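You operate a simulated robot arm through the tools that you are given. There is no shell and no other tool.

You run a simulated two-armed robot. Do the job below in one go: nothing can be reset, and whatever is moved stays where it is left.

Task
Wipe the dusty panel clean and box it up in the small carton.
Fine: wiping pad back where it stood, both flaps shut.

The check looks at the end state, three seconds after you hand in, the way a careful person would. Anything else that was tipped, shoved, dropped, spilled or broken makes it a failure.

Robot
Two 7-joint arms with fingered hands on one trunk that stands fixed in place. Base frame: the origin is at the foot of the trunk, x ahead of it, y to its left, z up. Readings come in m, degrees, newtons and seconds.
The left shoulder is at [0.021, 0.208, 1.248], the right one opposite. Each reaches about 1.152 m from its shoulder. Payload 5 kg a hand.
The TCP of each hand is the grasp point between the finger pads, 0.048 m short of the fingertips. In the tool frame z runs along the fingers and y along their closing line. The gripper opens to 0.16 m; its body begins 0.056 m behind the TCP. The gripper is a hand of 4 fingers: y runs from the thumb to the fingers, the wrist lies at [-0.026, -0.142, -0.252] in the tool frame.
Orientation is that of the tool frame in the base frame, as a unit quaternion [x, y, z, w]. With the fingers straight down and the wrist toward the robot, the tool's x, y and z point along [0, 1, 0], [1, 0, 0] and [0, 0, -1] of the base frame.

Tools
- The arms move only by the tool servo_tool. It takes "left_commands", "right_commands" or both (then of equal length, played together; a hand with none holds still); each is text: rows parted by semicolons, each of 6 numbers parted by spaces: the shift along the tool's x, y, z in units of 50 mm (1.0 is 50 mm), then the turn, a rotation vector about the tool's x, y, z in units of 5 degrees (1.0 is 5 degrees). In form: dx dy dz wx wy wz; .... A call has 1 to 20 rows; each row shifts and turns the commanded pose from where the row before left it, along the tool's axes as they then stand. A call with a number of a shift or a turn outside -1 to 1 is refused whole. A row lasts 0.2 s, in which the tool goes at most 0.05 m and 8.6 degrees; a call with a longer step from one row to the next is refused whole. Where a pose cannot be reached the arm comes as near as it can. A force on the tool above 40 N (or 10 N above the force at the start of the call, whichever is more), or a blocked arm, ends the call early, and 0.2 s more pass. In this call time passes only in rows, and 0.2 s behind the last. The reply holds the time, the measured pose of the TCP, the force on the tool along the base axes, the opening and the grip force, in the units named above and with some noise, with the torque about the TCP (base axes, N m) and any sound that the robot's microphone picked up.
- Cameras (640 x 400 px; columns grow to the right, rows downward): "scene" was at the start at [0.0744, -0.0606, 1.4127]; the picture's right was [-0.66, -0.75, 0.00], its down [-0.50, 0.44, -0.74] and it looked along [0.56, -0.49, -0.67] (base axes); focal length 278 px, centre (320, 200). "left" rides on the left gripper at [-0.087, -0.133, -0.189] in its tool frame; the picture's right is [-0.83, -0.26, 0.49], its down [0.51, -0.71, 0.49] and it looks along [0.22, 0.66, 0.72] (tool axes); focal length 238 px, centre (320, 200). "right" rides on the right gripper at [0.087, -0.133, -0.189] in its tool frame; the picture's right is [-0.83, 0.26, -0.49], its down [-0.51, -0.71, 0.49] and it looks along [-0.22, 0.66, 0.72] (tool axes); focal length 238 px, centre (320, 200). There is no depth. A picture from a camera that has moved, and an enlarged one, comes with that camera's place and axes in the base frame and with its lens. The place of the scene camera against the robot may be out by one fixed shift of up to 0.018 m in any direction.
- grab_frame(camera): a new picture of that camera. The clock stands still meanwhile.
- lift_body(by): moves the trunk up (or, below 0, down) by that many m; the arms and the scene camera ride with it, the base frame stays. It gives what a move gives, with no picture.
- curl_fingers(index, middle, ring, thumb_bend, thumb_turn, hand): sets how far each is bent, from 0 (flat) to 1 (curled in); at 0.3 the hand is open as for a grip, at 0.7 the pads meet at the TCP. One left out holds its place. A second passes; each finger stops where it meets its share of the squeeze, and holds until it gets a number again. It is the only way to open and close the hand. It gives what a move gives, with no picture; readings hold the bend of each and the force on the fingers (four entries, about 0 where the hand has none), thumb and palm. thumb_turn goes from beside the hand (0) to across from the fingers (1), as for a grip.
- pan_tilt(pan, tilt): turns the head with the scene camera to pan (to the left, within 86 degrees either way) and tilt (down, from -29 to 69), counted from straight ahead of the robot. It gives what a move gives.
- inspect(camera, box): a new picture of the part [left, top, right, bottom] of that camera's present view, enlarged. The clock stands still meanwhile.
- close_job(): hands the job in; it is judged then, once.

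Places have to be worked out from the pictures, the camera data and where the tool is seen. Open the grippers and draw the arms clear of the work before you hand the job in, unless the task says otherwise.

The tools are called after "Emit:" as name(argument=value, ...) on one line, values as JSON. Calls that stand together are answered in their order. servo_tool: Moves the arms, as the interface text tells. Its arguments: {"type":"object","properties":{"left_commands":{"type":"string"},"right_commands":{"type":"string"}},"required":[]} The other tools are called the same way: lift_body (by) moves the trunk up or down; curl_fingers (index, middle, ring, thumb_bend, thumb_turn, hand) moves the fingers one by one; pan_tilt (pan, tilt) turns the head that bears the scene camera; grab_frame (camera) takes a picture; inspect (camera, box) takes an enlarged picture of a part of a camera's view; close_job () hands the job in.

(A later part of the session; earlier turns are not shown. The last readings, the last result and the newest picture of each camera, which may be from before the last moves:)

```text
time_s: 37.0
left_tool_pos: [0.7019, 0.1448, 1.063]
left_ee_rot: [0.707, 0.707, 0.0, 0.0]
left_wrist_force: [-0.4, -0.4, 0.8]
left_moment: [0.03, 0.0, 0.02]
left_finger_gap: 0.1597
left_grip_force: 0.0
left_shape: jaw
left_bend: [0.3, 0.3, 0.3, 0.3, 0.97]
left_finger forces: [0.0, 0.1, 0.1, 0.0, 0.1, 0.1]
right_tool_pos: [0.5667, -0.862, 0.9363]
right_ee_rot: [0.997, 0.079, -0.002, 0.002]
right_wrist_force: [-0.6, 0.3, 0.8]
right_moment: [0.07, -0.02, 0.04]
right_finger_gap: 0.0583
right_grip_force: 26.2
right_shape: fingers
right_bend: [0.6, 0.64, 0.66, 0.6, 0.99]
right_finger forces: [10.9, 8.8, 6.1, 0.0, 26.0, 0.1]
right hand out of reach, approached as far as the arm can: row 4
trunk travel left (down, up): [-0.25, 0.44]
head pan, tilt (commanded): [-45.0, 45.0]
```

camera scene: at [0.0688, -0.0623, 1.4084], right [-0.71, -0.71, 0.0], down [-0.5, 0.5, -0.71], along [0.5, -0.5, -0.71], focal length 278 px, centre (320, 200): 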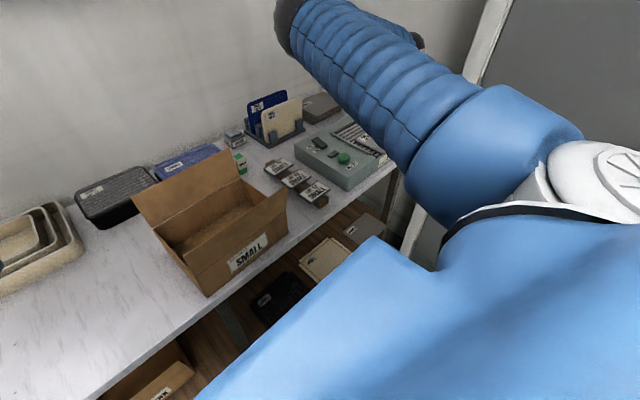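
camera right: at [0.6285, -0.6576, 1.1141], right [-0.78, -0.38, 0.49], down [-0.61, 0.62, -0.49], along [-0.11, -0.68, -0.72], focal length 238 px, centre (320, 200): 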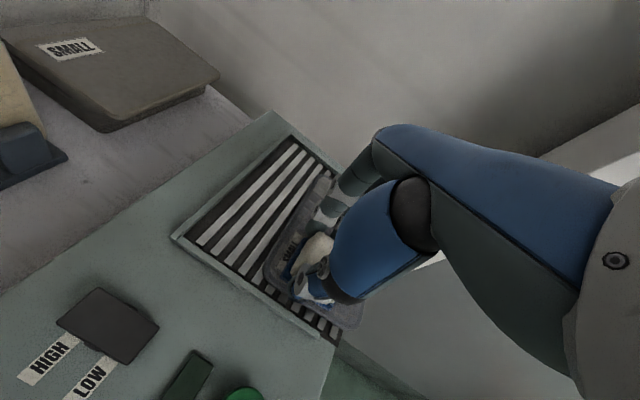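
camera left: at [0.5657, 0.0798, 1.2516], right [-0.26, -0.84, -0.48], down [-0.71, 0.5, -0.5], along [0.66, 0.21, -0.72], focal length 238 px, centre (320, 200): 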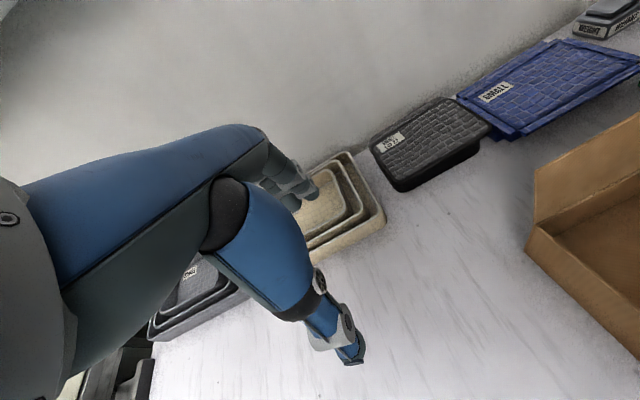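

Still capped at x ≈ 0.567, a wrist limit at this yaw. I'll lift slightly, turn the yaw back 25° and then extend further.

Emit:
servo_tool(right_commands="0 0 -0.3 0 0 -0.6; 0 0 0 0 0 -1; 0 0 0 0 0 -1; 0 0 0 0 0 -1; 0 0 0 0 0 -1; 0 0 0 0 0 -0.4; 0.28 0.18 0 0 0 0; 0.28 0.18 0 0 0 0")

Emit:
inspect(camera="right", box=[160, 150, 400, 350])

```text
time_s: 38.8
left_tool_pos: [0.7025, 0.1457, 1.0632]
left_ee_rot: [0.708, 0.706, 0.0, 0.0]
left_wrist_force: [0.0, -0.5, 0.6]
left_moment: [-0.01, 0.03, 0.0]
left_finger_gap: 0.1599
left_grip_force: 0.0
left_shape: jaw
left_bend: [0.3, 0.3, 0.3, 0.3, 0.97]
left_finger forces: [0.0, 0.0, 0.0, 0.0, 0.0, 0.0]
right_tool_pos: [0.5993, -0.8592, 0.95]
right_ee_rot: [0.956, 0.293, -0.002, 0.001]
right_wrist_force: [-0.5, -0.2, -0.6]
right_moment: [0.0, -0.03, -0.01]
right_finger_gap: 0.0581
right_grip_force: 26.4
right_shape: fingers
right_bend: [0.6, 0.64, 0.66, 0.6, 0.99]
right_finger forces: [11.0, 8.8, 6.2, 0.0, 26.1, 0.1]
trunk travel left (down, up): [-0.25, 0.44]
head pan, tilt (commanded): [-45.0, 45.0]
```

```text
2.00 times, centred on (280, 250) of right
camera zoom: at [0.5955, -0.7001, 1.1371], right [-0.55, -0.68, 0.49], down [-0.82, 0.3, -0.49], along [0.18, -0.67, -0.72], focal length 477 px, centre (400, 100)
```

zoom: 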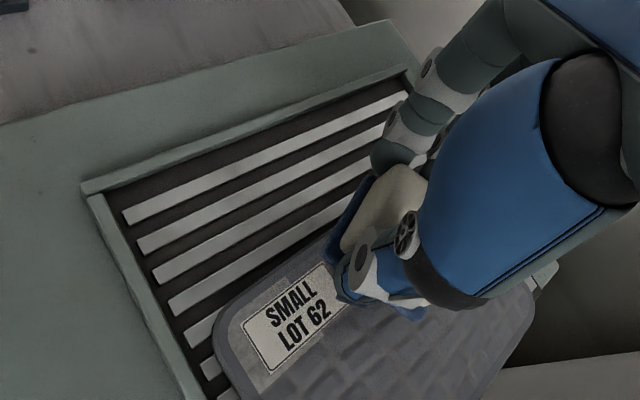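

The pad is over the far edge region. I'll lower to contact in small steps.

Emit:
servo_tool(right_commands="0 0 0.35 0 0 0; 0 0 0.1 0 0 0")

```text
time_s: 39.4
left_tool_pos: [0.7022, 0.146, 1.0644]
left_ee_rot: [0.708, 0.706, 0.0, 0.0]
left_wrist_force: [-1.2, 0.2, 0.2]
left_moment: [-0.04, -0.04, -0.02]
left_finger_gap: 0.1597
left_grip_force: 0.1
left_shape: jaw
left_bend: [0.3, 0.3, 0.3, 0.3, 0.97]
left_finger forces: [0.0, 0.0, 0.0, 0.0, 0.1, 0.0]
right_tool_pos: [0.5988, -0.8594, 0.9281]
right_ee_rot: [0.956, 0.292, 0.0, 0.002]
right_wrist_force: [-0.4, -0.3, -1.2]
right_moment: [-0.02, -0.03, 0.02]
right_finger_gap: 0.058
right_grip_force: 25.7
right_shape: fingers
right_bend: [0.6, 0.64, 0.66, 0.6, 0.99]
right_finger forces: [11.0, 8.7, 6.2, 0.1, 26.1, 0.0]
trunk travel left (down, up): [-0.25, 0.44]
head pan, tilt (commanded): [-45.0, 45.0]
```

Not touching quite yet; pressing about 2.5 mm more and stroking to the far-left corner.

Emit:
servo_tool(right_commands="0 0 0.05 0 0 0; 0.148 -0.248 0 0 0 0; 0.148 -0.248 0 0 0 0; 0.148 -0.248 0 0 0 0; 0.148 -0.248 0 0 0 0; 0.148 -0.248 0 0 0 0")

Emit:
inspect(camera="right", box=[160, 150, 400, 350])

```text
time_s: 40.8
left_tool_pos: [0.7019, 0.1457, 1.064]
left_ee_rot: [0.707, 0.707, 0.0, 0.0]
left_wrist_force: [0.4, 0.3, -0.5]
left_moment: [-0.05, 0.02, 0.01]
left_finger_gap: 0.1597
left_grip_force: 0.1
left_shape: jaw
left_bend: [0.3, 0.3, 0.3, 0.3, 0.97]
left_finger forces: [0.1, 0.0, 0.0, 0.0, 0.0, 0.1]
right_tool_pos: [0.5961, -0.7886, 0.926]
right_ee_rot: [0.956, 0.292, 0.0, 0.001]
right_wrist_force: [-0.3, -4.2, 13.2]
right_moment: [0.23, 0.21, 0.04]
right_finger_gap: 0.058
right_grip_force: 27.2
right_shape: fingers
right_bend: [0.6, 0.64, 0.66, 0.6, 1.0]
right_finger forces: [11.9, 9.7, 7.7, 0.1, 26.0, 0.0]
trunk travel left (down, up): [-0.25, 0.44]
head pan, tilt (commanded): [-45.0, 45.0]
```

```text
2.00 times, centred on (280, 250) of right
camera zoom: at [0.5931, -0.6284, 1.1139], right [-0.55, -0.68, 0.49], down [-0.82, 0.3, -0.49], along [0.19, -0.67, -0.72], focal length 477 px, centre (400, 100)
```

zoom: 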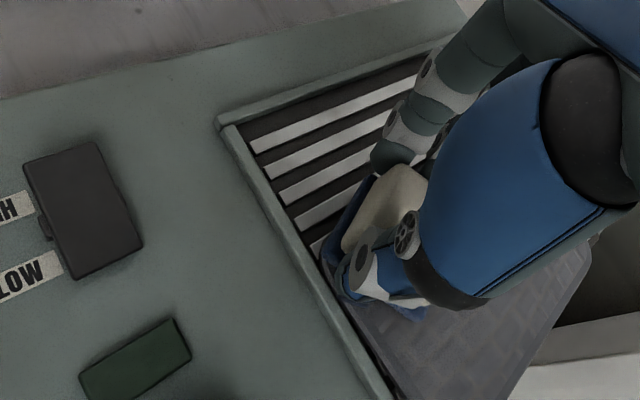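

Good contact at 13 N into the far-left corner. Now stroking along the far lane to the far-right corner.

Emit:
servo_tool(right_commands="-0.14 0.226 0 0 0 0; -0.14 0.226 0 0 0 0; -0.14 0.226 0 0 0 0; -0.14 0.226 0 0 0 0; -0.14 0.226 0 0 0 0; -0.14 0.226 0 0 0 0; -0.14 0.226 0 0 0 0; -0.14 0.226 0 0 0 0; -0.14 0.226 0 0 0 0; -0.14 0.226 0 0 0 0; -0.14 0.226 0 0 0 0")

Emit:
inspect(camera="right", box=[160, 150, 400, 400])

```text
time_s: 43.2
left_tool_pos: [0.7013, 0.1456, 1.0633]
left_ee_rot: [0.708, 0.707, -0.001, 0.001]
left_wrist_force: [0.1, -1.2, 0.3]
left_moment: [-0.04, 0.0, -0.01]
left_finger_gap: 0.1601
left_grip_force: 0.0
left_shape: jaw
left_bend: [0.3, 0.3, 0.3, 0.3, 0.97]
left_finger forces: [0.0, 0.0, 0.1, 0.1, 0.0, 0.0]
right_tool_pos: [0.6001, -0.933, 0.9257]
right_ee_rot: [0.956, 0.292, -0.001, 0.002]
right_wrist_force: [-0.4, 2.4, 6.3]
right_moment: [0.39, 0.1, -0.01]
right_finger_gap: 0.0579
right_grip_force: 26.4
right_shape: fingers
right_bend: [0.6, 0.64, 0.67, 0.6, 1.0]
right_finger forces: [11.2, 8.3, 6.0, 0.1, 27.5, 0.1]
trunk travel left (down, up): [-0.25, 0.44]
head pan, tilt (commanded): [-45.0, 45.0]
```

```text
1.60 times, centred on (280, 275) of right
camera zoom: at [0.5977, -0.7748, 1.114], right [-0.55, -0.68, 0.49], down [-0.82, 0.3, -0.49], along [0.18, -0.67, -0.72], focal length 381 px, centre (384, 80)
```

zoom: 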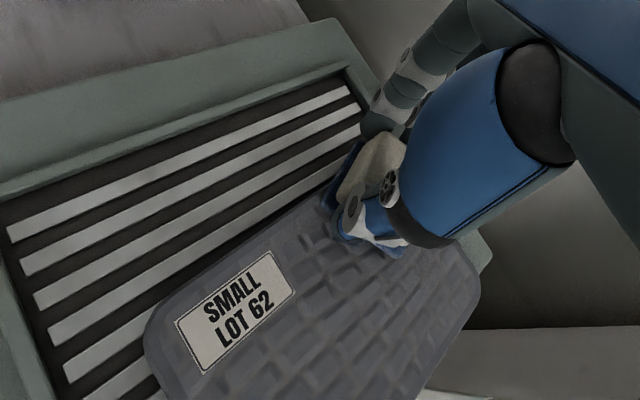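

The far-left corner is clean. Lifting and backing off to look at the whole face.

Emit:
servo_tool(right_commands="0 0 -0.5 0 0 0; 0.2 -0.6 -0.5 0 0 0; 0.1 -0.8 -0.5 0 0 0; 0 -0.9 -0.4 0 0 0; 0 -0.9 -0.3 0 0 0")

Emit:
grab_frame(camera="right")

Emit:
grab_frame(camera="scene")

```text
time_s: 44.4
left_tool_pos: [0.7015, 0.1475, 1.0631]
left_ee_rot: [0.707, 0.707, 0.0, 0.002]
left_wrist_force: [-0.7, 0.9, 0.5]
left_moment: [-0.13, -0.03, -0.03]
left_finger_gap: 0.1598
left_grip_force: 0.1
left_shape: jaw
left_bend: [0.3, 0.3, 0.3, 0.3, 0.97]
left_finger forces: [0.0, 0.0, 0.0, 0.0, 0.1, 0.1]
right_tool_pos: [0.5219, -0.7896, 1.0367]
right_ee_rot: [0.956, 0.293, -0.001, 0.001]
right_wrist_force: [-0.5, 1.8, -1.1]
right_moment: [-0.11, -0.1, -0.03]
right_finger_gap: 0.0581
right_grip_force: 26.3
right_shape: fingers
right_bend: [0.6, 0.64, 0.67, 0.6, 1.0]
right_finger forces: [11.4, 8.5, 6.2, 0.1, 26.4, 0.0]
trunk travel left (down, up): [-0.25, 0.44]
head pan, tilt (commanded): [-45.0, 45.0]
```

```text
taken
camera right: at [0.5188, -0.6302, 1.2248], right [-0.55, -0.68, 0.49], down [-0.82, 0.3, -0.49], along [0.19, -0.67, -0.72], focal length 238 px, centre (320, 200)
```

right: 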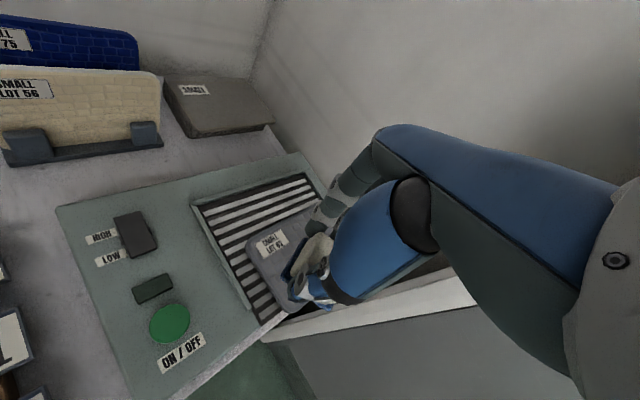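

```text
taken
camera scene: at [0.0679, -0.061, 1.4085], right [-0.71, -0.71, 0.0], down [-0.5, 0.5, -0.71], along [0.5, -0.5, -0.71], focal length 278 px, centre (320, 200)
```

scene: 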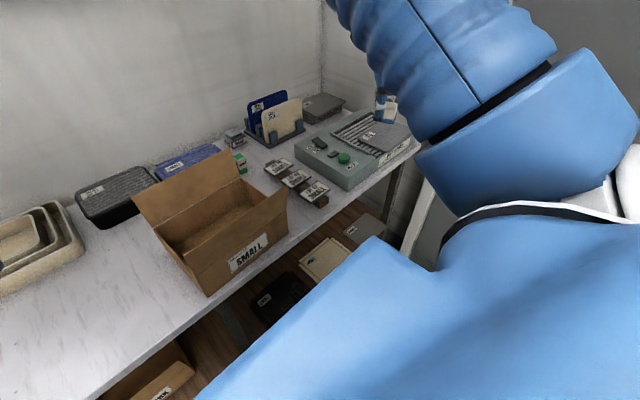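

Emit:
inspect(camera="scene", box=[340, 105, 430, 165])

Emit:
inspect(camera="right", box=[180, 150, 340, 330])

```text
6.67 times, centred on (385, 135) of scene
camera zoom: at [0.0679, -0.061, 1.4085], right [-0.71, -0.71, 0.0], down [-0.5, 0.5, -0.71], along [0.5, -0.5, -0.71], focal length 1857 px, centre (-113, 633)
```

zoom: 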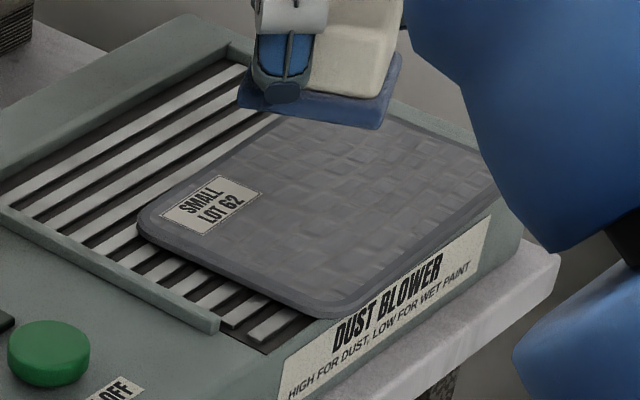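

```text
2.22 times, centred on (260, 240) of right
camera zoom: at [0.5188, -0.6302, 1.2248], right [-0.55, -0.68, 0.49], down [-0.82, 0.3, -0.49], along [0.19, -0.67, -0.72], focal length 530 px, centre (453, 111)
```

zoom: 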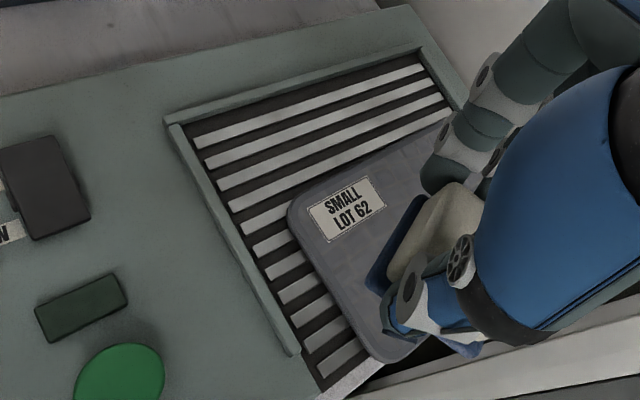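

The face looks clean from here, though the far-right corner is partly hidden. I'll move the pad on toward its home (up and to the left) and check the panel again.

Emit:
servo_tool(right_commands="0.684 -0.454 -0.2 0 0 -0.9; 0.684 -0.454 -0.2 0 0 -0.9; 0.6 -0.55 -0.2 0 0 -0.9; 0.6 -0.6 -0.2 0 0 -0.9; 0.55 -0.6 -0.1 0 0 -0.9")

Emit:
grab_frame(camera="right")

Emit:
inspect(camera="scene", box=[320, 80, 440, 170])

```text
time_s: 45.6
left_tool_pos: [0.7021, 0.1457, 1.0637]
left_ee_rot: [0.707, 0.707, 0.0, 0.0]
left_wrist_force: [-1.2, 0.6, -0.8]
left_moment: [-0.07, -0.04, 0.01]
left_finger_gap: 0.1598
left_grip_force: 0.0
left_shape: jaw
left_bend: [0.3, 0.3, 0.3, 0.3, 0.97]
left_finger forces: [0.0, 0.1, 0.0, 0.1, 0.0, 0.0]
right_tool_pos: [0.5455, -0.5909, 1.0809]
right_ee_rot: [0.881, 0.473, -0.001, 0.002]
right_wrist_force: [0.3, 0.9, 0.0]
right_moment: [-0.06, -0.06, -0.01]
right_finger_gap: 0.0581
right_grip_force: 26.3
right_shape: fingers
right_bend: [0.6, 0.64, 0.67, 0.6, 1.0]
right_finger forces: [11.3, 8.4, 6.1, 0.0, 26.2, 0.0]
trunk travel left (down, up): [-0.25, 0.44]
head pan, tilt (commanded): [-45.0, 45.0]
```

```text
taken
camera right: at [0.4816, -0.4442, 1.2684], right [-0.24, -0.84, 0.49], down [-0.87, -0.03, -0.49], along [0.43, -0.55, -0.72], focal length 238 px, centre (320, 200)
```

right: 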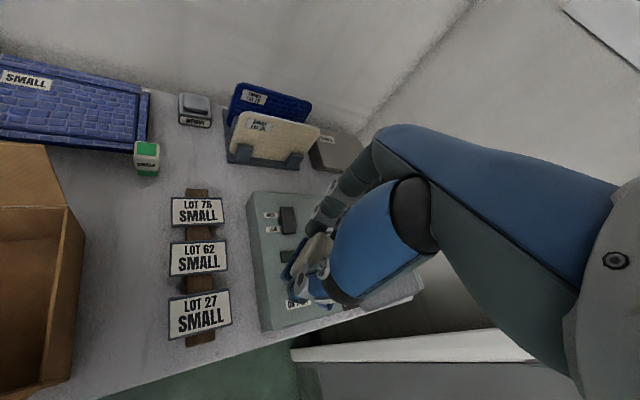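

```text
4.44 times, centred on (380, 125) of scene
camera zoom: at [0.0682, -0.0616, 1.4085], right [-0.71, -0.71, 0.0], down [-0.5, 0.5, -0.71], along [0.5, -0.5, -0.71], focal length 1238 px, centre (53, 533)
```

zoom: 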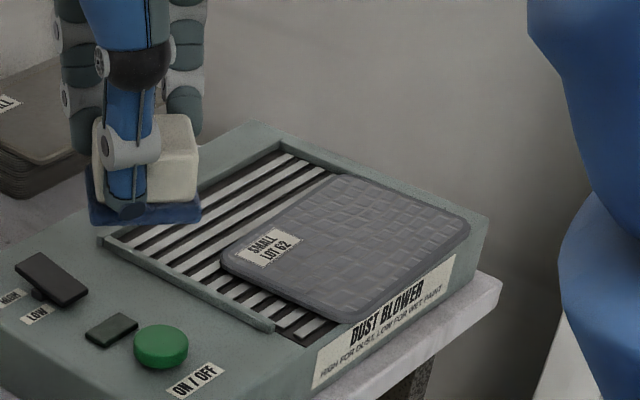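

Now the whole panel is visible; zooming in closely to check for residual dust, especially the corners.

Emit:
inspect(camera="scene", box=[364, 115, 428, 155])

Emit:
inspect(camera="scene", box=[380, 116, 412, 136])

```text
10.00 times, centred on (396, 135) of scene
camera zoom: at [0.0682, -0.0616, 1.4085], right [-0.71, -0.71, 0.0], down [-0.5, 0.5, -0.71], along [0.5, -0.5, -0.71], focal length 2785 px, centre (-440, 850)
```

zoom: 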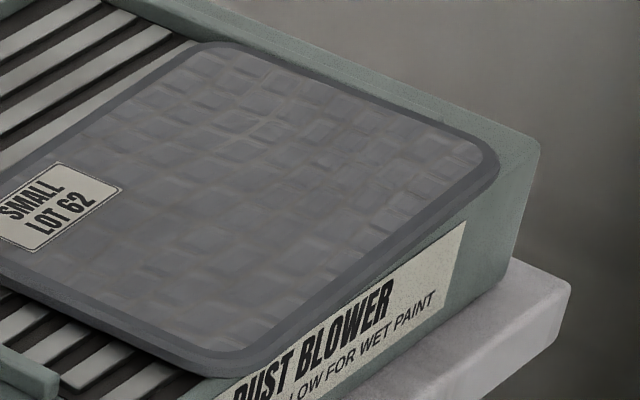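

```text
16.00 times, centred on (396, 126) of scene
camera zoom: at [0.0682, -0.0616, 1.4085], right [-0.71, -0.71, 0.0], down [-0.5, 0.5, -0.71], along [0.5, -0.5, -0.71], focal length 4456 px, centre (-896, 1384)
```

zoom: 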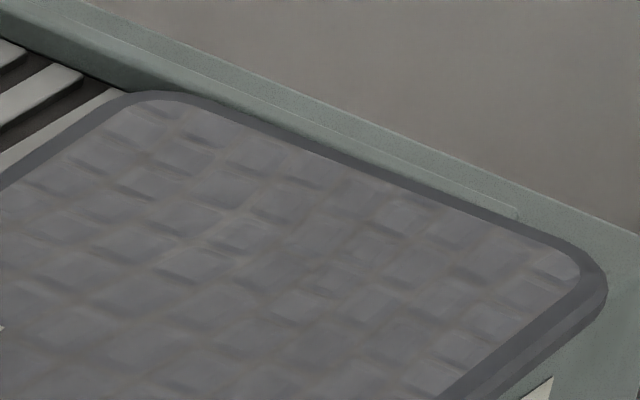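

The whole face is clean slate now, corners included. I'll return the pad: first turn the hand back to about +2.5° yaw at this height.

Emit:
servo_tool(right_commands="0 0 0 0 0 -1; 0 0 0 0 0 -1; 0 0 0 0 0 -1; 0 0 0 0 0 -1; 0 0 0 0 0 -1; 0 0 0 0 0 -1; 0 0 0 0 0 -1; 0 0 0 0 0 -0.2")

Emit:
inspect(camera="right", box=[240, 190, 400, 330])

```text
time_s: 47.4
left_tool_pos: [0.7038, 0.1454, 1.0635]
left_ee_rot: [0.708, 0.706, 0.0, -0.001]
left_wrist_force: [-0.5, -0.3, -0.5]
left_moment: [-0.02, 0.02, 0.01]
left_finger_gap: 0.1597
left_grip_force: 0.1
left_shape: jaw
left_bend: [0.3, 0.3, 0.3, 0.3, 0.97]
left_finger forces: [0.1, 0.0, 0.0, 0.0, 0.0, 0.0]
right_tool_pos: [0.5464, -0.5928, 1.0792]
right_ee_rot: [0.691, 0.723, -0.003, 0.001]
right_wrist_force: [-0.4, 0.0, -1.3]
right_moment: [0.01, 0.02, 0.0]
right_finger_gap: 0.0579
right_grip_force: 25.9
right_shape: fingers
right_bend: [0.6, 0.64, 0.67, 0.6, 1.0]
right_finger forces: [11.4, 8.4, 6.1, 0.0, 26.0, 0.0]
trunk travel left (down, up): [-0.25, 0.44]
head pan, tilt (commanded): [-45.0, 45.0]
```

```text
2.86 times, centred on (320, 260) of right
camera zoom: at [0.4097, -0.511, 1.2677], right [0.3, -0.82, 0.49], down [-0.69, -0.54, -0.49], along [0.66, -0.19, -0.72], focal length 681 px, centre (320, 29)
```

zoom: 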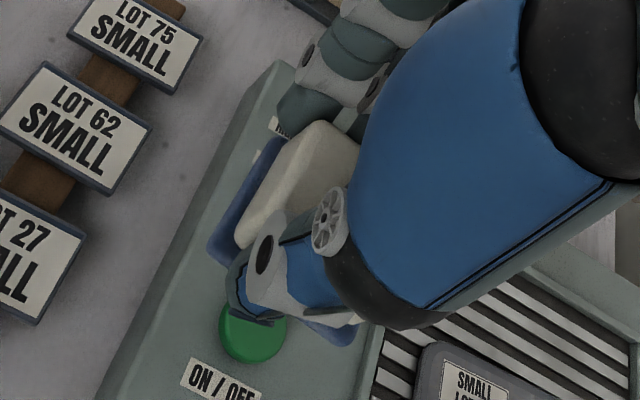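

Pad sits about −10° in the hand, so I'll add 4° yaw and carry it to above its home (target TCP ≈ (0.888, −0.485)).

Emit:
servo_tool(right_commands="0 0 0 0 0 -0.8; 0.1685 0.88 0 0 0 0; 0.1685 0.88 0 0 0 0; 0.1685 0.88 0 0 0 0; 0.1685 0.88 0 0 0 0; 0.1685 0.88 0 0 0 0; 0.1685 0.88 0 0 0 0; 0.1685 0.88 0 0 0 0; 0.1685 0.88 0 0 0 0")

Emit:
inspect(camera="right", box=[160, 130, 420, 350])

```text
time_s: 49.4
left_tool_pos: [0.704, 0.1458, 1.0623]
left_ee_rot: [0.708, 0.707, -0.001, -0.001]
left_wrist_force: [1.0, -0.9, -1.1]
left_moment: [-0.03, 0.08, -0.02]
left_finger_gap: 0.1598
left_grip_force: 0.0
left_shape: jaw
left_bend: [0.3, 0.3, 0.3, 0.3, 0.97]
left_finger forces: [0.0, 0.1, 0.0, 0.1, 0.1, 0.0]
right_tool_pos: [0.8916, -0.4884, 1.0752]
right_ee_rot: [0.666, 0.746, -0.002, -0.001]
right_wrist_force: [1.0, -1.6, -2.0]
right_moment: [0.19, 0.07, 0.06]
right_finger_gap: 0.0581
right_grip_force: 24.9
right_shape: fingers
right_bend: [0.6, 0.64, 0.67, 0.6, 1.0]
right_finger forces: [11.3, 8.2, 6.0, 0.1, 25.6, 0.1]
trunk travel left (down, up): [-0.25, 0.44]
head pan, tilt (commanded): [-45.0, 45.0]
```

```text
1.82 times, centred on (290, 240) of right
camera zoom: at [0.7497, -0.4164, 1.2637], right [0.35, -0.8, 0.49], down [-0.65, -0.58, -0.49], along [0.67, -0.14, -0.73], focal length 433 px, centre (374, 127)
```

zoom: 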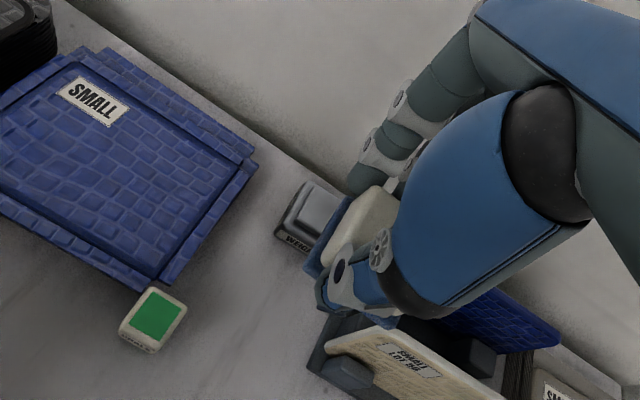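

Slight correction, then descend part-way and check clearance to the rack panels.

Emit:
servo_tool(right_commands="0.07 -0.05 0.6 0 0 0; 0 0 0.8 0 0 0; 0 0 0.8 0 0 0; 0 0 0.6 0 0 0")

Emit:
inspect(camera="right", box=[160, 130, 420, 350])

Emit:
inspect(camera="scene", box=[190, 70, 330, 190])

```text
time_s: 50.4
left_tool_pos: [0.7038, 0.1447, 1.0628]
left_ee_rot: [0.707, 0.707, 0.0, -0.001]
left_wrist_force: [0.2, -0.5, 0.4]
left_moment: [0.01, 0.01, 0.0]
left_finger_gap: 0.1597
left_grip_force: 0.0
left_shape: jaw
left_bend: [0.3, 0.3, 0.3, 0.3, 0.97]
left_finger forces: [0.1, 0.1, 0.0, 0.0, 0.0, 0.2]
right_tool_pos: [0.885, -0.4848, 0.9373]
right_ee_rot: [0.665, 0.746, -0.001, 0.0]
right_wrist_force: [0.5, 0.4, -0.4]
right_moment: [0.07, 0.04, 0.05]
right_finger_gap: 0.058
right_grip_force: 25.4
right_shape: fingers
right_bend: [0.6, 0.64, 0.67, 0.6, 1.0]
right_finger forces: [11.2, 8.1, 5.8, 0.0, 25.5, 0.1]
trunk travel left (down, up): [-0.25, 0.44]
head pan, tilt (commanded): [-45.0, 45.0]
```

```text
1.82 times, centred on (290, 240) of right
camera zoom: at [0.7437, -0.4124, 1.1258], right [0.35, -0.8, 0.49], down [-0.65, -0.58, -0.49], along [0.67, -0.14, -0.72], focal length 433 px, centre (374, 127)
```

zoom: 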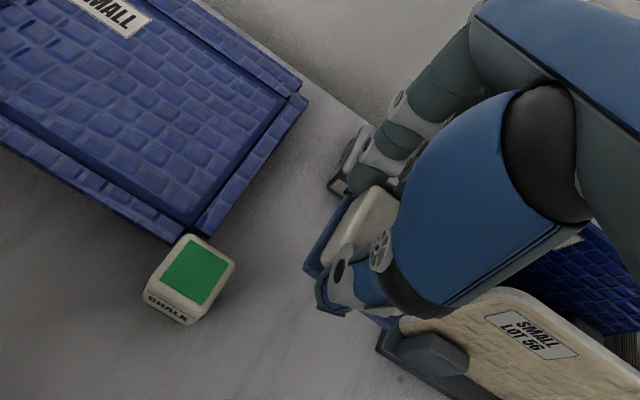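

```text
3.33 times, centred on (260, 130) of scene
camera zoom: at [0.0702, -0.0631, 1.4082], right [-0.71, -0.71, 0.0], down [-0.5, 0.5, -0.71], along [0.5, -0.5, -0.71], focal length 928 px, centre (520, 433)
```

zoom: 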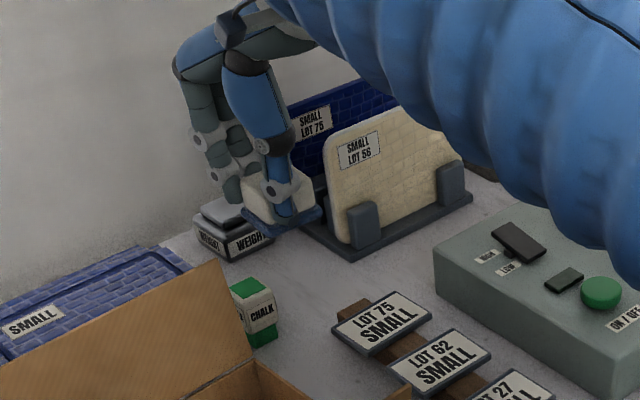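

Clearances look fine. Descending to just above the table.

Emit:
servo_tool(right_commands="0 0.06 0.6 0 0 0; 0 0 0.6 0 0 0; 0 0 0.4 0 0 0")

Emit:
inspect(camera="right", box=[180, 160, 420, 350])

```text
time_s: 51.2
left_tool_pos: [0.7029, 0.1451, 1.0627]
left_ee_rot: [0.708, 0.706, 0.001, -0.001]
left_wrist_force: [0.7, 0.5, 0.5]
left_moment: [0.01, 0.06, 0.04]
left_finger_gap: 0.1599
left_grip_force: 0.0
left_shape: jaw
left_bend: [0.3, 0.3, 0.3, 0.3, 0.97]
left_finger forces: [0.1, 0.0, 0.1, 0.0, 0.0, 0.0]
right_tool_pos: [0.888, -0.4826, 0.8599]
right_ee_rot: [0.666, 0.746, -0.002, 0.001]
right_wrist_force: [0.5, -0.1, -0.6]
right_moment: [0.01, 0.09, 0.04]
right_finger_gap: 0.0581
right_grip_force: 26.0
right_shape: fingers
right_bend: [0.6, 0.64, 0.67, 0.6, 1.0]
right_finger forces: [11.3, 8.0, 5.7, 0.0, 25.4, 0.1]
trunk travel left (down, up): [-0.25, 0.44]
head pan, tilt (commanded): [-45.0, 45.0]
```

```text
2.11 times, centred on (300, 255) of right
camera zoom: at [0.7466, -0.4106, 1.0468], right [0.35, -0.8, 0.49], down [-0.65, -0.58, -0.49], along [0.67, -0.14, -0.72], focal length 502 px, centre (362, 84)
```

zoom: 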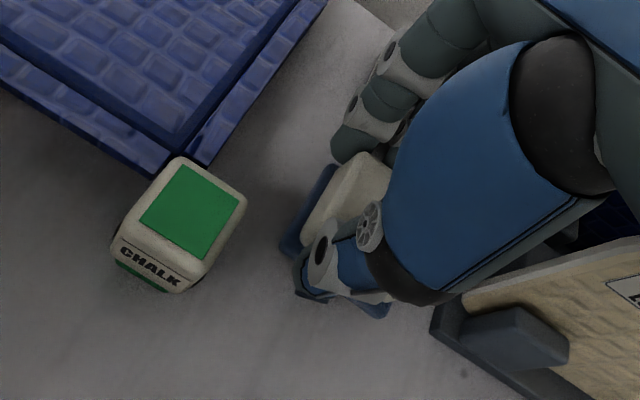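

Pad corners now compute to (0.853, −0.465) and (0.915, −0.468), practically its original place. Lowering to contact.

Emit:
servo_tool(right_commands="0 -0.02 0.12 0 0 0; 0 0 0.05 0 0 0")

```text
time_s: 51.8
left_tool_pos: [0.7025, 0.1461, 1.0641]
left_ee_rot: [0.708, 0.707, 0.001, 0.001]
left_wrist_force: [-0.1, 0.0, -0.2]
left_moment: [0.0, -0.05, 0.01]
left_finger_gap: 0.1599
left_grip_force: 0.2
left_shape: jaw
left_bend: [0.3, 0.3, 0.3, 0.3, 0.97]
left_finger forces: [0.0, 0.1, 0.0, 0.1, 0.1, 0.0]
right_tool_pos: [0.8874, -0.4822, 0.8512]
right_ee_rot: [0.666, 0.746, -0.002, 0.002]
right_wrist_force: [0.6, 0.4, -0.3]
right_moment: [0.02, 0.0, 0.01]
right_finger_gap: 0.0581
right_grip_force: 25.2
right_shape: fingers
right_bend: [0.6, 0.64, 0.67, 0.6, 1.0]
right_finger forces: [11.3, 7.9, 5.7, 0.0, 25.3, 0.1]
trunk travel left (down, up): [-0.25, 0.44]
head pan, tilt (commanded): [-45.0, 45.0]
```

No contact yet; another 1.5 mm steps.

Emit:
servo_tool(right_commands="0 0 0.04 0 0 0")

```text
time_s: 52.2
left_tool_pos: [0.7014, 0.1463, 1.0635]
left_ee_rot: [0.708, 0.707, 0.0, -0.001]
left_wrist_force: [-0.1, 0.5, 0.8]
left_moment: [-0.04, -0.02, -0.01]
left_finger_gap: 0.1599
left_grip_force: 0.0
left_shape: jaw
left_bend: [0.3, 0.3, 0.3, 0.3, 0.97]
left_finger forces: [0.1, 0.0, 0.0, 0.1, 0.0, 0.0]
right_tool_pos: [0.889, -0.4832, 0.8498]
right_ee_rot: [0.667, 0.745, -0.002, 0.0]
right_wrist_force: [-0.3, 0.2, -0.2]
right_moment: [0.02, 0.02, 0.0]
right_finger_gap: 0.0578
right_grip_force: 25.4
right_shape: fingers
right_bend: [0.6, 0.64, 0.67, 0.6, 1.0]
right_finger forces: [11.3, 8.0, 5.9, 0.1, 25.3, 0.1]
trunk travel left (down, up): [-0.25, 0.44]
head pan, tilt (commanded): [-45.0, 45.0]
```

Emit:
servo_tool(right_commands="0 0 0.04 0 0 0")

```text
time_s: 52.6
left_tool_pos: [0.702, 0.1455, 1.064]
left_ee_rot: [0.708, 0.706, 0.0, -0.001]
left_wrist_force: [-0.8, -0.1, 0.5]
left_moment: [-0.01, 0.0, 0.02]
left_finger_gap: 0.16
left_grip_force: 0.1
left_shape: jaw
left_bend: [0.3, 0.3, 0.3, 0.3, 0.97]
left_finger forces: [0.0, 0.0, 0.0, 0.0, 0.0, 0.0]
right_tool_pos: [0.8881, -0.4829, 0.8483]
right_ee_rot: [0.666, 0.746, -0.002, 0.002]
right_wrist_force: [0.7, -0.4, 7.3]
right_moment: [0.07, 0.28, 0.02]
right_finger_gap: 0.0581
right_grip_force: 25.9
right_shape: fingers
right_bend: [0.6, 0.64, 0.67, 0.6, 1.0]
right_finger forces: [11.5, 8.4, 6.2, 0.0, 25.6, 0.1]
trunk travel left (down, up): [-0.25, 0.44]
head pan, tilt (commanded): [-45.0, 45.0]
```

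The pad is on the table (7 N). I'll open the hand only partly so the fingers don't touch the weight.

Emit:
curl_fingers(hand="right", index=0.53, middle=0.53, ring=0.53, thumb_bend=0.48)

Emit:
inspect(camera="right", box=[180, 160, 420, 350])

Emit:
inspect(camera="scene", box=[190, 80, 330, 190])

```text
time_s: 53.6
left_tool_pos: [0.7022, 0.1461, 1.0633]
left_ee_rot: [0.707, 0.707, 0.0, 0.0]
left_wrist_force: [-0.7, 0.0, -0.3]
left_moment: [0.01, -0.03, 0.0]
left_finger_gap: 0.1596
left_grip_force: 0.1
left_shape: jaw
left_bend: [0.3, 0.3, 0.3, 0.3, 0.97]
left_finger forces: [0.0, 0.0, 0.0, 0.0, 0.0, 0.0]
right_tool_pos: [0.888, -0.483, 0.8462]
right_ee_rot: [0.666, 0.746, -0.002, 0.001]
right_wrist_force: [-1.6, -0.6, 0.1]
right_moment: [-0.01, 0.02, -0.02]
right_finger_gap: 0.0886
right_grip_force: 0.5
right_shape: fingers
right_bend: [0.53, 0.53, 0.53, 0.48, 1.0]
right_finger forces: [0.0, 1.1, 0.0, 0.0, 0.0, 0.0]
trunk travel left (down, up): [-0.25, 0.44]
head pan, tilt (commanded): [-45.0, 45.0]
```

```text
2.11 times, centred on (300, 255) of right
camera zoom: at [0.7455, -0.4111, 1.0344], right [0.35, -0.8, 0.49], down [-0.65, -0.58, -0.49], along [0.68, -0.14, -0.72], focal length 502 px, centre (362, 84)
```

zoom: 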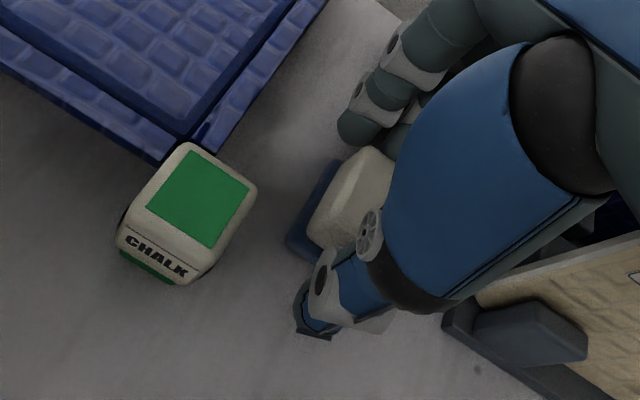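

```text
3.64 times, centred on (260, 135) of scene
camera zoom: at [0.0694, -0.0625, 1.4083], right [-0.71, -0.71, 0.0], down [-0.5, 0.5, -0.71], along [0.5, -0.5, -0.71], focal length 1013 px, centre (538, 436)
```

zoom: 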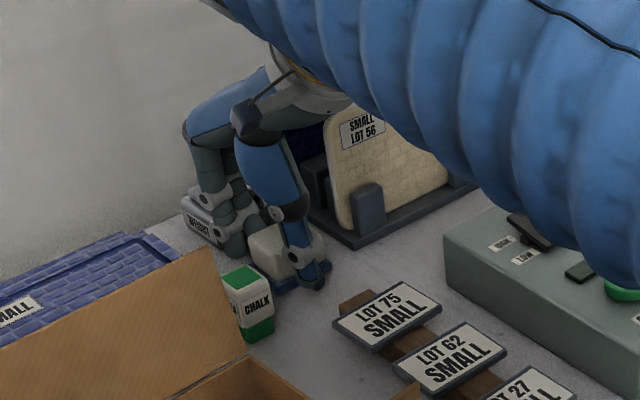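

The middle finger reads ~1 N; I'll zoom on the finger/weight gap before withdrawing.

Emit:
inspect(camera="scene", box=[225, 120, 285, 165])

Emit:
inspect(camera="right", box=[300, 170, 380, 240])

```text
8.89 times, centred on (255, 142) of scene
camera zoom: at [0.0694, -0.0625, 1.4083], right [-0.71, -0.71, 0.0], down [-0.5, 0.5, -0.71], along [0.5, -0.5, -0.71], focal length 2475 px, centre (898, 711)
```

zoom: 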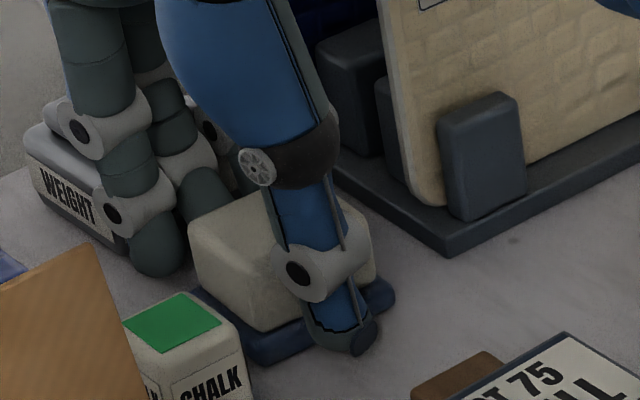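

```text
5.71 times, centred on (340, 205) of right
camera zoom: at [0.7455, -0.4111, 1.0344], right [0.35, -0.8, 0.49], down [-0.65, -0.58, -0.49], along [0.68, -0.14, -0.72], focal length 1362 px, centre (206, 171)
```

zoom: 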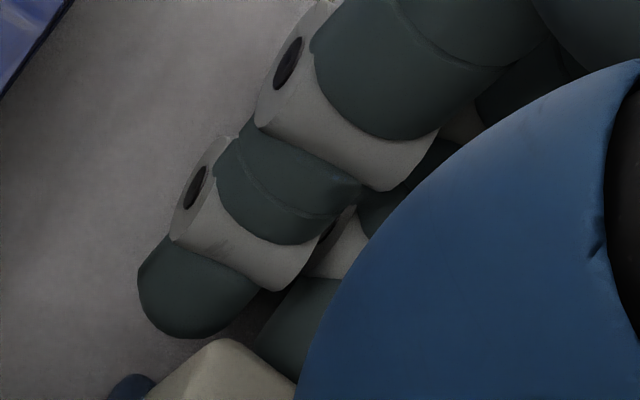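

Contact is tiny; lifting straight up slowly is the safest way out.

Emit:
servo_tool(right_commands="0 0 -0.2 0 0 0; 0 0 -0.4 0 0 0; 0 0 -0.7 0 0 0; 0 0 -0.8 0 0 0; 0 0 -0.9 0 0 0; 0 0 -0.9 0 0 0")

Emit:
inspect(camera="right", box=[160, 130, 420, 350])

Emit:
inspect(camera="scene", box=[215, 110, 305, 180])

```text
time_s: 55.0
left_tool_pos: [0.7017, 0.1465, 1.0642]
left_ee_rot: [0.708, 0.707, 0.0, 0.001]
left_wrist_force: [-0.3, 0.1, -0.3]
left_moment: [-0.02, -0.07, 0.01]
left_finger_gap: 0.1598
left_grip_force: 0.1
left_shape: jaw
left_bend: [0.3, 0.3, 0.3, 0.3, 0.97]
left_finger forces: [0.0, 0.0, 0.0, 0.0, 0.1, 0.0]
right_tool_pos: [0.8848, -0.4805, 1.0429]
right_ee_rot: [0.666, 0.746, -0.001, 0.0]
right_wrist_force: [-1.5, 0.6, -1.4]
right_moment: [-0.04, -0.13, -0.06]
right_finger_gap: 0.0884
right_grip_force: 0.0
right_shape: fingers
right_bend: [0.53, 0.53, 0.53, 0.48, 1.0]
right_finger forces: [0.1, 0.0, 0.0, 0.1, 0.0, 0.0]
trunk travel left (down, up): [-0.25, 0.44]
head pan, tilt (commanded): [-45.0, 45.0]
```

```text
1.82 times, centred on (290, 240) of right
camera zoom: at [0.7427, -0.4076, 1.2305], right [0.35, -0.8, 0.49], down [-0.65, -0.58, -0.49], along [0.67, -0.14, -0.72], focal length 433 px, centre (374, 127)
```

zoom: 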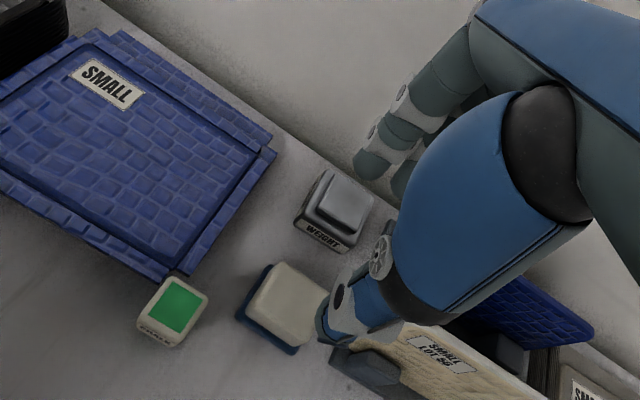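

```text
5.71 times, centred on (260, 145) of scene
camera zoom: at [0.0681, -0.0619, 1.4085], right [-0.71, -0.71, 0.0], down [-0.5, 0.5, -0.71], along [0.5, -0.5, -0.71], focal length 1591 px, centre (663, 514)
```

zoom: 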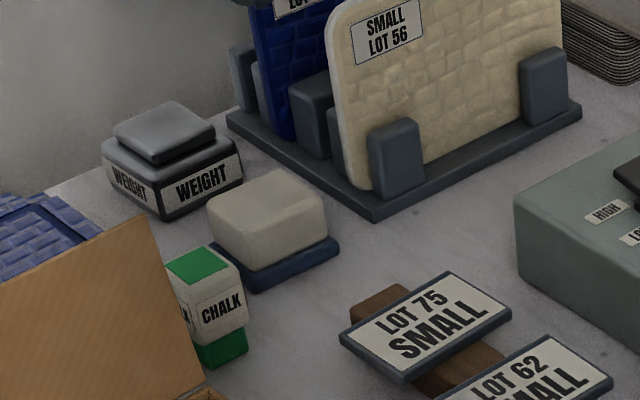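

The pad is back exactly where it stood, and weight and chalk are unmoved. Now I'll take the right hand up and over to above the panel to pick it up.

Emit:
servo_tool(right_commands="0 0 -0.6 0 0 0.4; -0.59 -0.69 0 0 0 0.4; -0.59 -0.69 0 0 0 0; -0.59 -0.69 0 0 0 0; -0.59 -0.69 0 0 0 0; -0.59 -0.69 0 0 0 0; -0.59 -0.69 0 0 0 0; -0.59 -0.69 0 0 0 0; -0.59 -0.69 0 0 0 0; -0.59 -0.69 0 0 0 0; -0.59 -0.69 0 0 0 0; -0.4 -0.3 0 0 0 0")

Emit:
curl_fingers(hand="right", index=0.3, middle=0.3, ring=0.3, thumb_bend=0.3, thumb_turn=1)

Emit:
grab_frame(camera="right")

Emit:
inspect(camera="right", box=[180, 190, 400, 400])

Emit:
inspect(camera="scene", box=[330, 50, 440, 170])

```text
time_s: 57.6
left_tool_pos: [0.7012, 0.145, 1.0639]
left_ee_rot: [0.708, 0.706, 0.0, 0.0]
left_wrist_force: [-0.1, 0.8, 1.1]
left_moment: [0.03, -0.01, -0.03]
left_finger_gap: 0.1597
left_grip_force: 0.2
left_shape: jaw
left_bend: [0.3, 0.3, 0.3, 0.3, 0.97]
left_finger forces: [0.0, 0.0, 0.1, 0.1, 0.1, 0.0]
right_tool_pos: [0.5445, -0.8156, 1.0717]
right_ee_rot: [0.691, 0.723, -0.001, 0.0]
right_wrist_force: [0.5, -0.2, 0.2]
right_moment: [0.01, 0.03, 0.04]
right_finger_gap: 0.0887
right_grip_force: 0.0
right_shape: fingers
right_bend: [0.53, 0.53, 0.53, 0.48, 1.0]
right_finger forces: [0.1, 0.0, 0.1, 0.0, 0.0, 0.0]
trunk travel left (down, up): [-0.25, 0.44]
head pan, tilt (commanded): [-45.0, 45.0]
```

```text
time_s: 58.6
left_tool_pos: [0.7017, 0.1449, 1.0637]
left_ee_rot: [0.708, 0.706, 0.0, 0.0]
left_wrist_force: [-1.2, -0.7, 0.8]
left_moment: [-0.02, -0.01, 0.02]
left_finger_gap: 0.1597
left_grip_force: 0.0
left_shape: jaw
left_bend: [0.3, 0.3, 0.3, 0.3, 0.97]
left_finger forces: [0.0, 0.0, 0.0, 0.0, 0.1, 0.1]
right_tool_pos: [0.5436, -0.8165, 1.0715]
right_ee_rot: [0.692, 0.722, -0.002, 0.001]
right_wrist_force: [-0.1, 0.0, 0.1]
right_moment: [-0.02, 0.02, 0.0]
right_finger_gap: 0.1698
right_grip_force: 0.0
right_shape: fingers
right_bend: [0.3, 0.3, 0.3, 0.3, 0.98]
right_finger forces: [0.0, 0.0, 0.0, 0.0, 0.1, 0.1]
trunk travel left (down, up): [-0.25, 0.44]
head pan, tilt (commanded): [-45.0, 45.0]
```

```text
taken
camera right: at [0.4066, -0.7349, 1.2592], right [0.3, -0.82, 0.49], down [-0.69, -0.54, -0.49], along [0.66, -0.19, -0.72], focal length 238 px, centre (320, 200)
```

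right: 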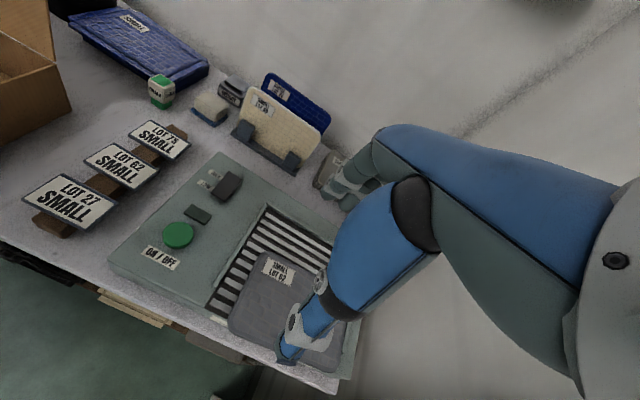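

```text
1.90 times, centred on (290, 295) of right
camera zoom: at [0.4066, -0.7349, 1.2592], right [0.3, -0.82, 0.49], down [-0.69, -0.54, -0.49], along [0.66, -0.19, -0.72], focal length 454 px, centre (377, 19)
```

zoom: 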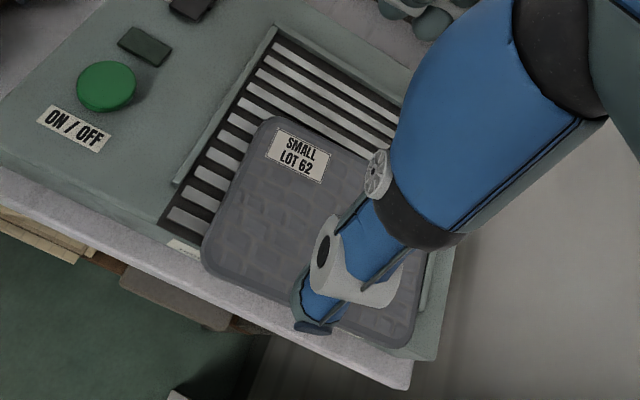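

```text
3.33 times, centred on (385, 110) of scene
camera zoom: at [0.0693, -0.0626, 1.4083], right [-0.71, -0.71, 0.0], down [-0.5, 0.5, -0.71], along [0.5, -0.5, -0.71], focal length 928 px, centre (103, 500)
```

zoom: 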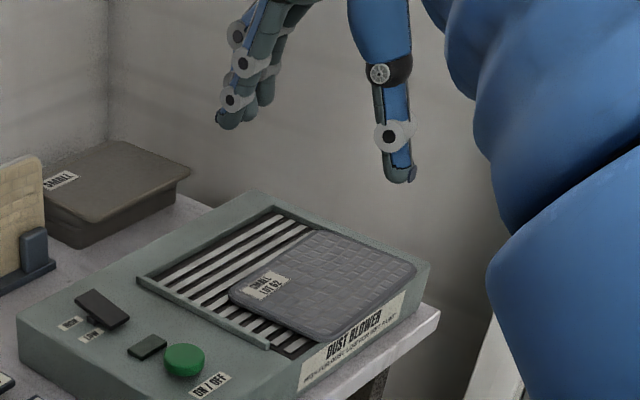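

Panel now sits at near-left (0.467, −0.786), far-left (0.597, −0.774), near-right (0.477, −0.983): centre (0.537, −0.879), yaw ~4°. I'll straddle it in x with thumb in front and fingers behind, starting with a move over it down to z 0.95.

Emit:
servo_tool(right_commands="-0.41 -0.05 0 0 0 -0.3; -0.41 -0.06 0.2 0 0 0; 0 0 0.8 0 0 0; 0 0 0.8 0 0 0; 0 0 0.6 0 0 0")

Emit:
inspect(camera="scene", box=[340, 70, 440, 170])

Emit:
inspect(camera="right", box=[180, 130, 440, 400])

```text
time_s: 59.8
left_tool_pos: [0.7024, 0.1451, 1.063]
left_ee_rot: [0.708, 0.706, 0.0, 0.0]
left_wrist_force: [0.5, -0.1, 0.1]
left_moment: [0.03, 0.02, 0.0]
left_finger_gap: 0.1599
left_grip_force: 0.1
left_shape: jaw
left_bend: [0.3, 0.3, 0.3, 0.3, 0.97]
left_finger forces: [0.1, 0.0, 0.0, 0.0, 0.0, 0.0]
right_tool_pos: [0.5412, -0.8567, 0.9518]
right_ee_rot: [0.683, 0.731, -0.001, 0.001]
right_wrist_force: [0.5, 0.0, -0.2]
right_moment: [0.05, 0.04, 0.0]
right_finger_gap: 0.1697
right_grip_force: 0.1
right_shape: fingers
right_bend: [0.3, 0.3, 0.3, 0.3, 0.98]
right_finger forces: [0.0, 0.1, 0.1, 0.0, 0.0, 0.0]
trunk travel left (down, up): [-0.25, 0.44]
head pan, tilt (commanded): [-45.0, 45.0]
```

```text
4.00 times, centred on (390, 120) of scene
camera zoom: at [0.0697, -0.0633, 1.4083], right [-0.71, -0.71, 0.0], down [-0.5, 0.5, -0.71], along [0.5, -0.5, -0.71], focal length 1114 px, centre (40, 520)
```

zoom: 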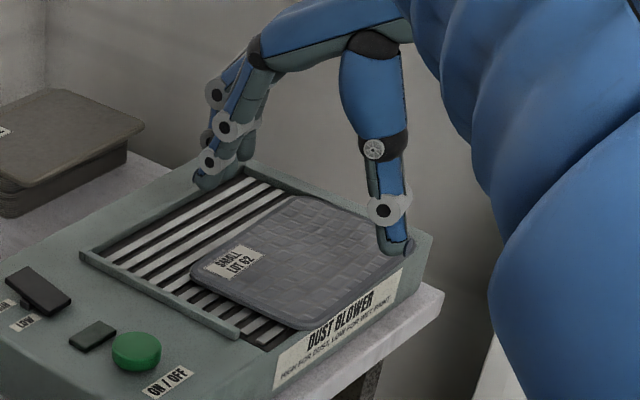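

```text
1.48 times, centred on (310, 265) of right
camera zoom: at [0.4016, -0.7793, 1.1401], right [0.32, -0.81, 0.49], down [-0.67, -0.56, -0.49], along [0.67, -0.17, -0.72], focal length 353 px, centre (335, 104)
```

zoom: 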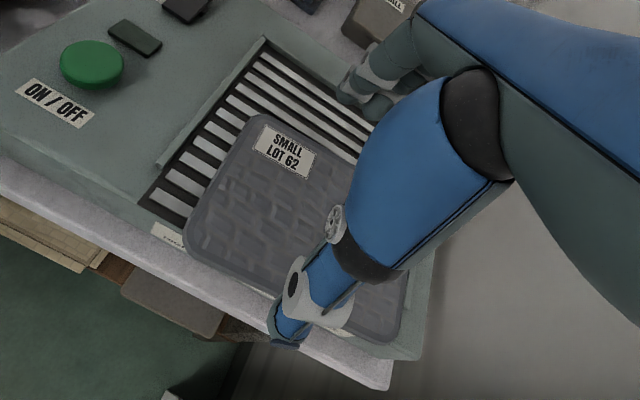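

The hand straddles the panel with room on both sides and no lean. I'll pre-close to 0.36 and check the gap before lowering.

Emit:
curl_fingers(hand="right", index=0.36, middle=0.36, ring=0.36, thumb_bend=0.35)

Emit:
inspect(camera="scene", box=[360, 80, 430, 160])

```text
time_s: 60.8
left_tool_pos: [0.7021, 0.1457, 1.0644]
left_ee_rot: [0.708, 0.706, 0.0, 0.001]
left_wrist_force: [0.7, -0.4, -0.2]
left_moment: [-0.02, 0.01, 0.02]
left_finger_gap: 0.1598
left_grip_force: 0.0
left_shape: jaw
left_bend: [0.3, 0.3, 0.3, 0.3, 0.97]
left_finger forces: [0.0, 0.1, 0.0, 0.0, 0.0, 0.1]
right_tool_pos: [0.54, -0.8574, 0.9535]
right_ee_rot: [0.682, 0.732, -0.001, 0.001]
right_wrist_force: [-0.7, 0.3, 1.0]
right_moment: [-0.01, 0.0, 0.0]
right_finger_gap: 0.1492
right_grip_force: 0.0
right_shape: fingers
right_bend: [0.36, 0.36, 0.36, 0.35, 0.98]
right_finger forces: [0.0, 0.0, 0.1, 0.0, 0.0, 0.0]
trunk travel left (down, up): [-0.25, 0.44]
head pan, tilt (commanded): [-45.0, 45.0]
```

```text
5.00 times, centred on (395, 120) of scene
camera zoom: at [0.0692, -0.0626, 1.4083], right [-0.71, -0.71, 0.0], down [-0.5, 0.5, -0.71], along [0.5, -0.5, -0.71], focal length 1392 px, centre (-55, 600)
```

zoom: 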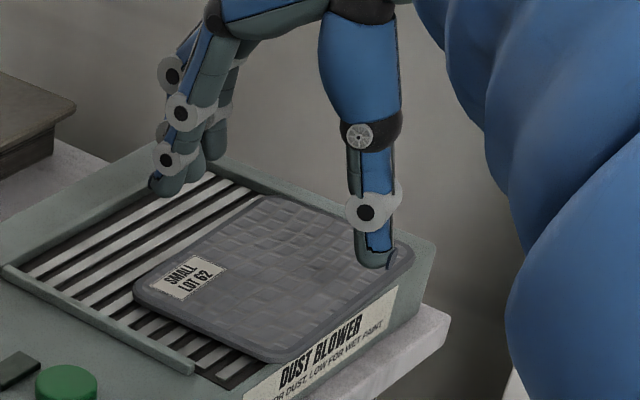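

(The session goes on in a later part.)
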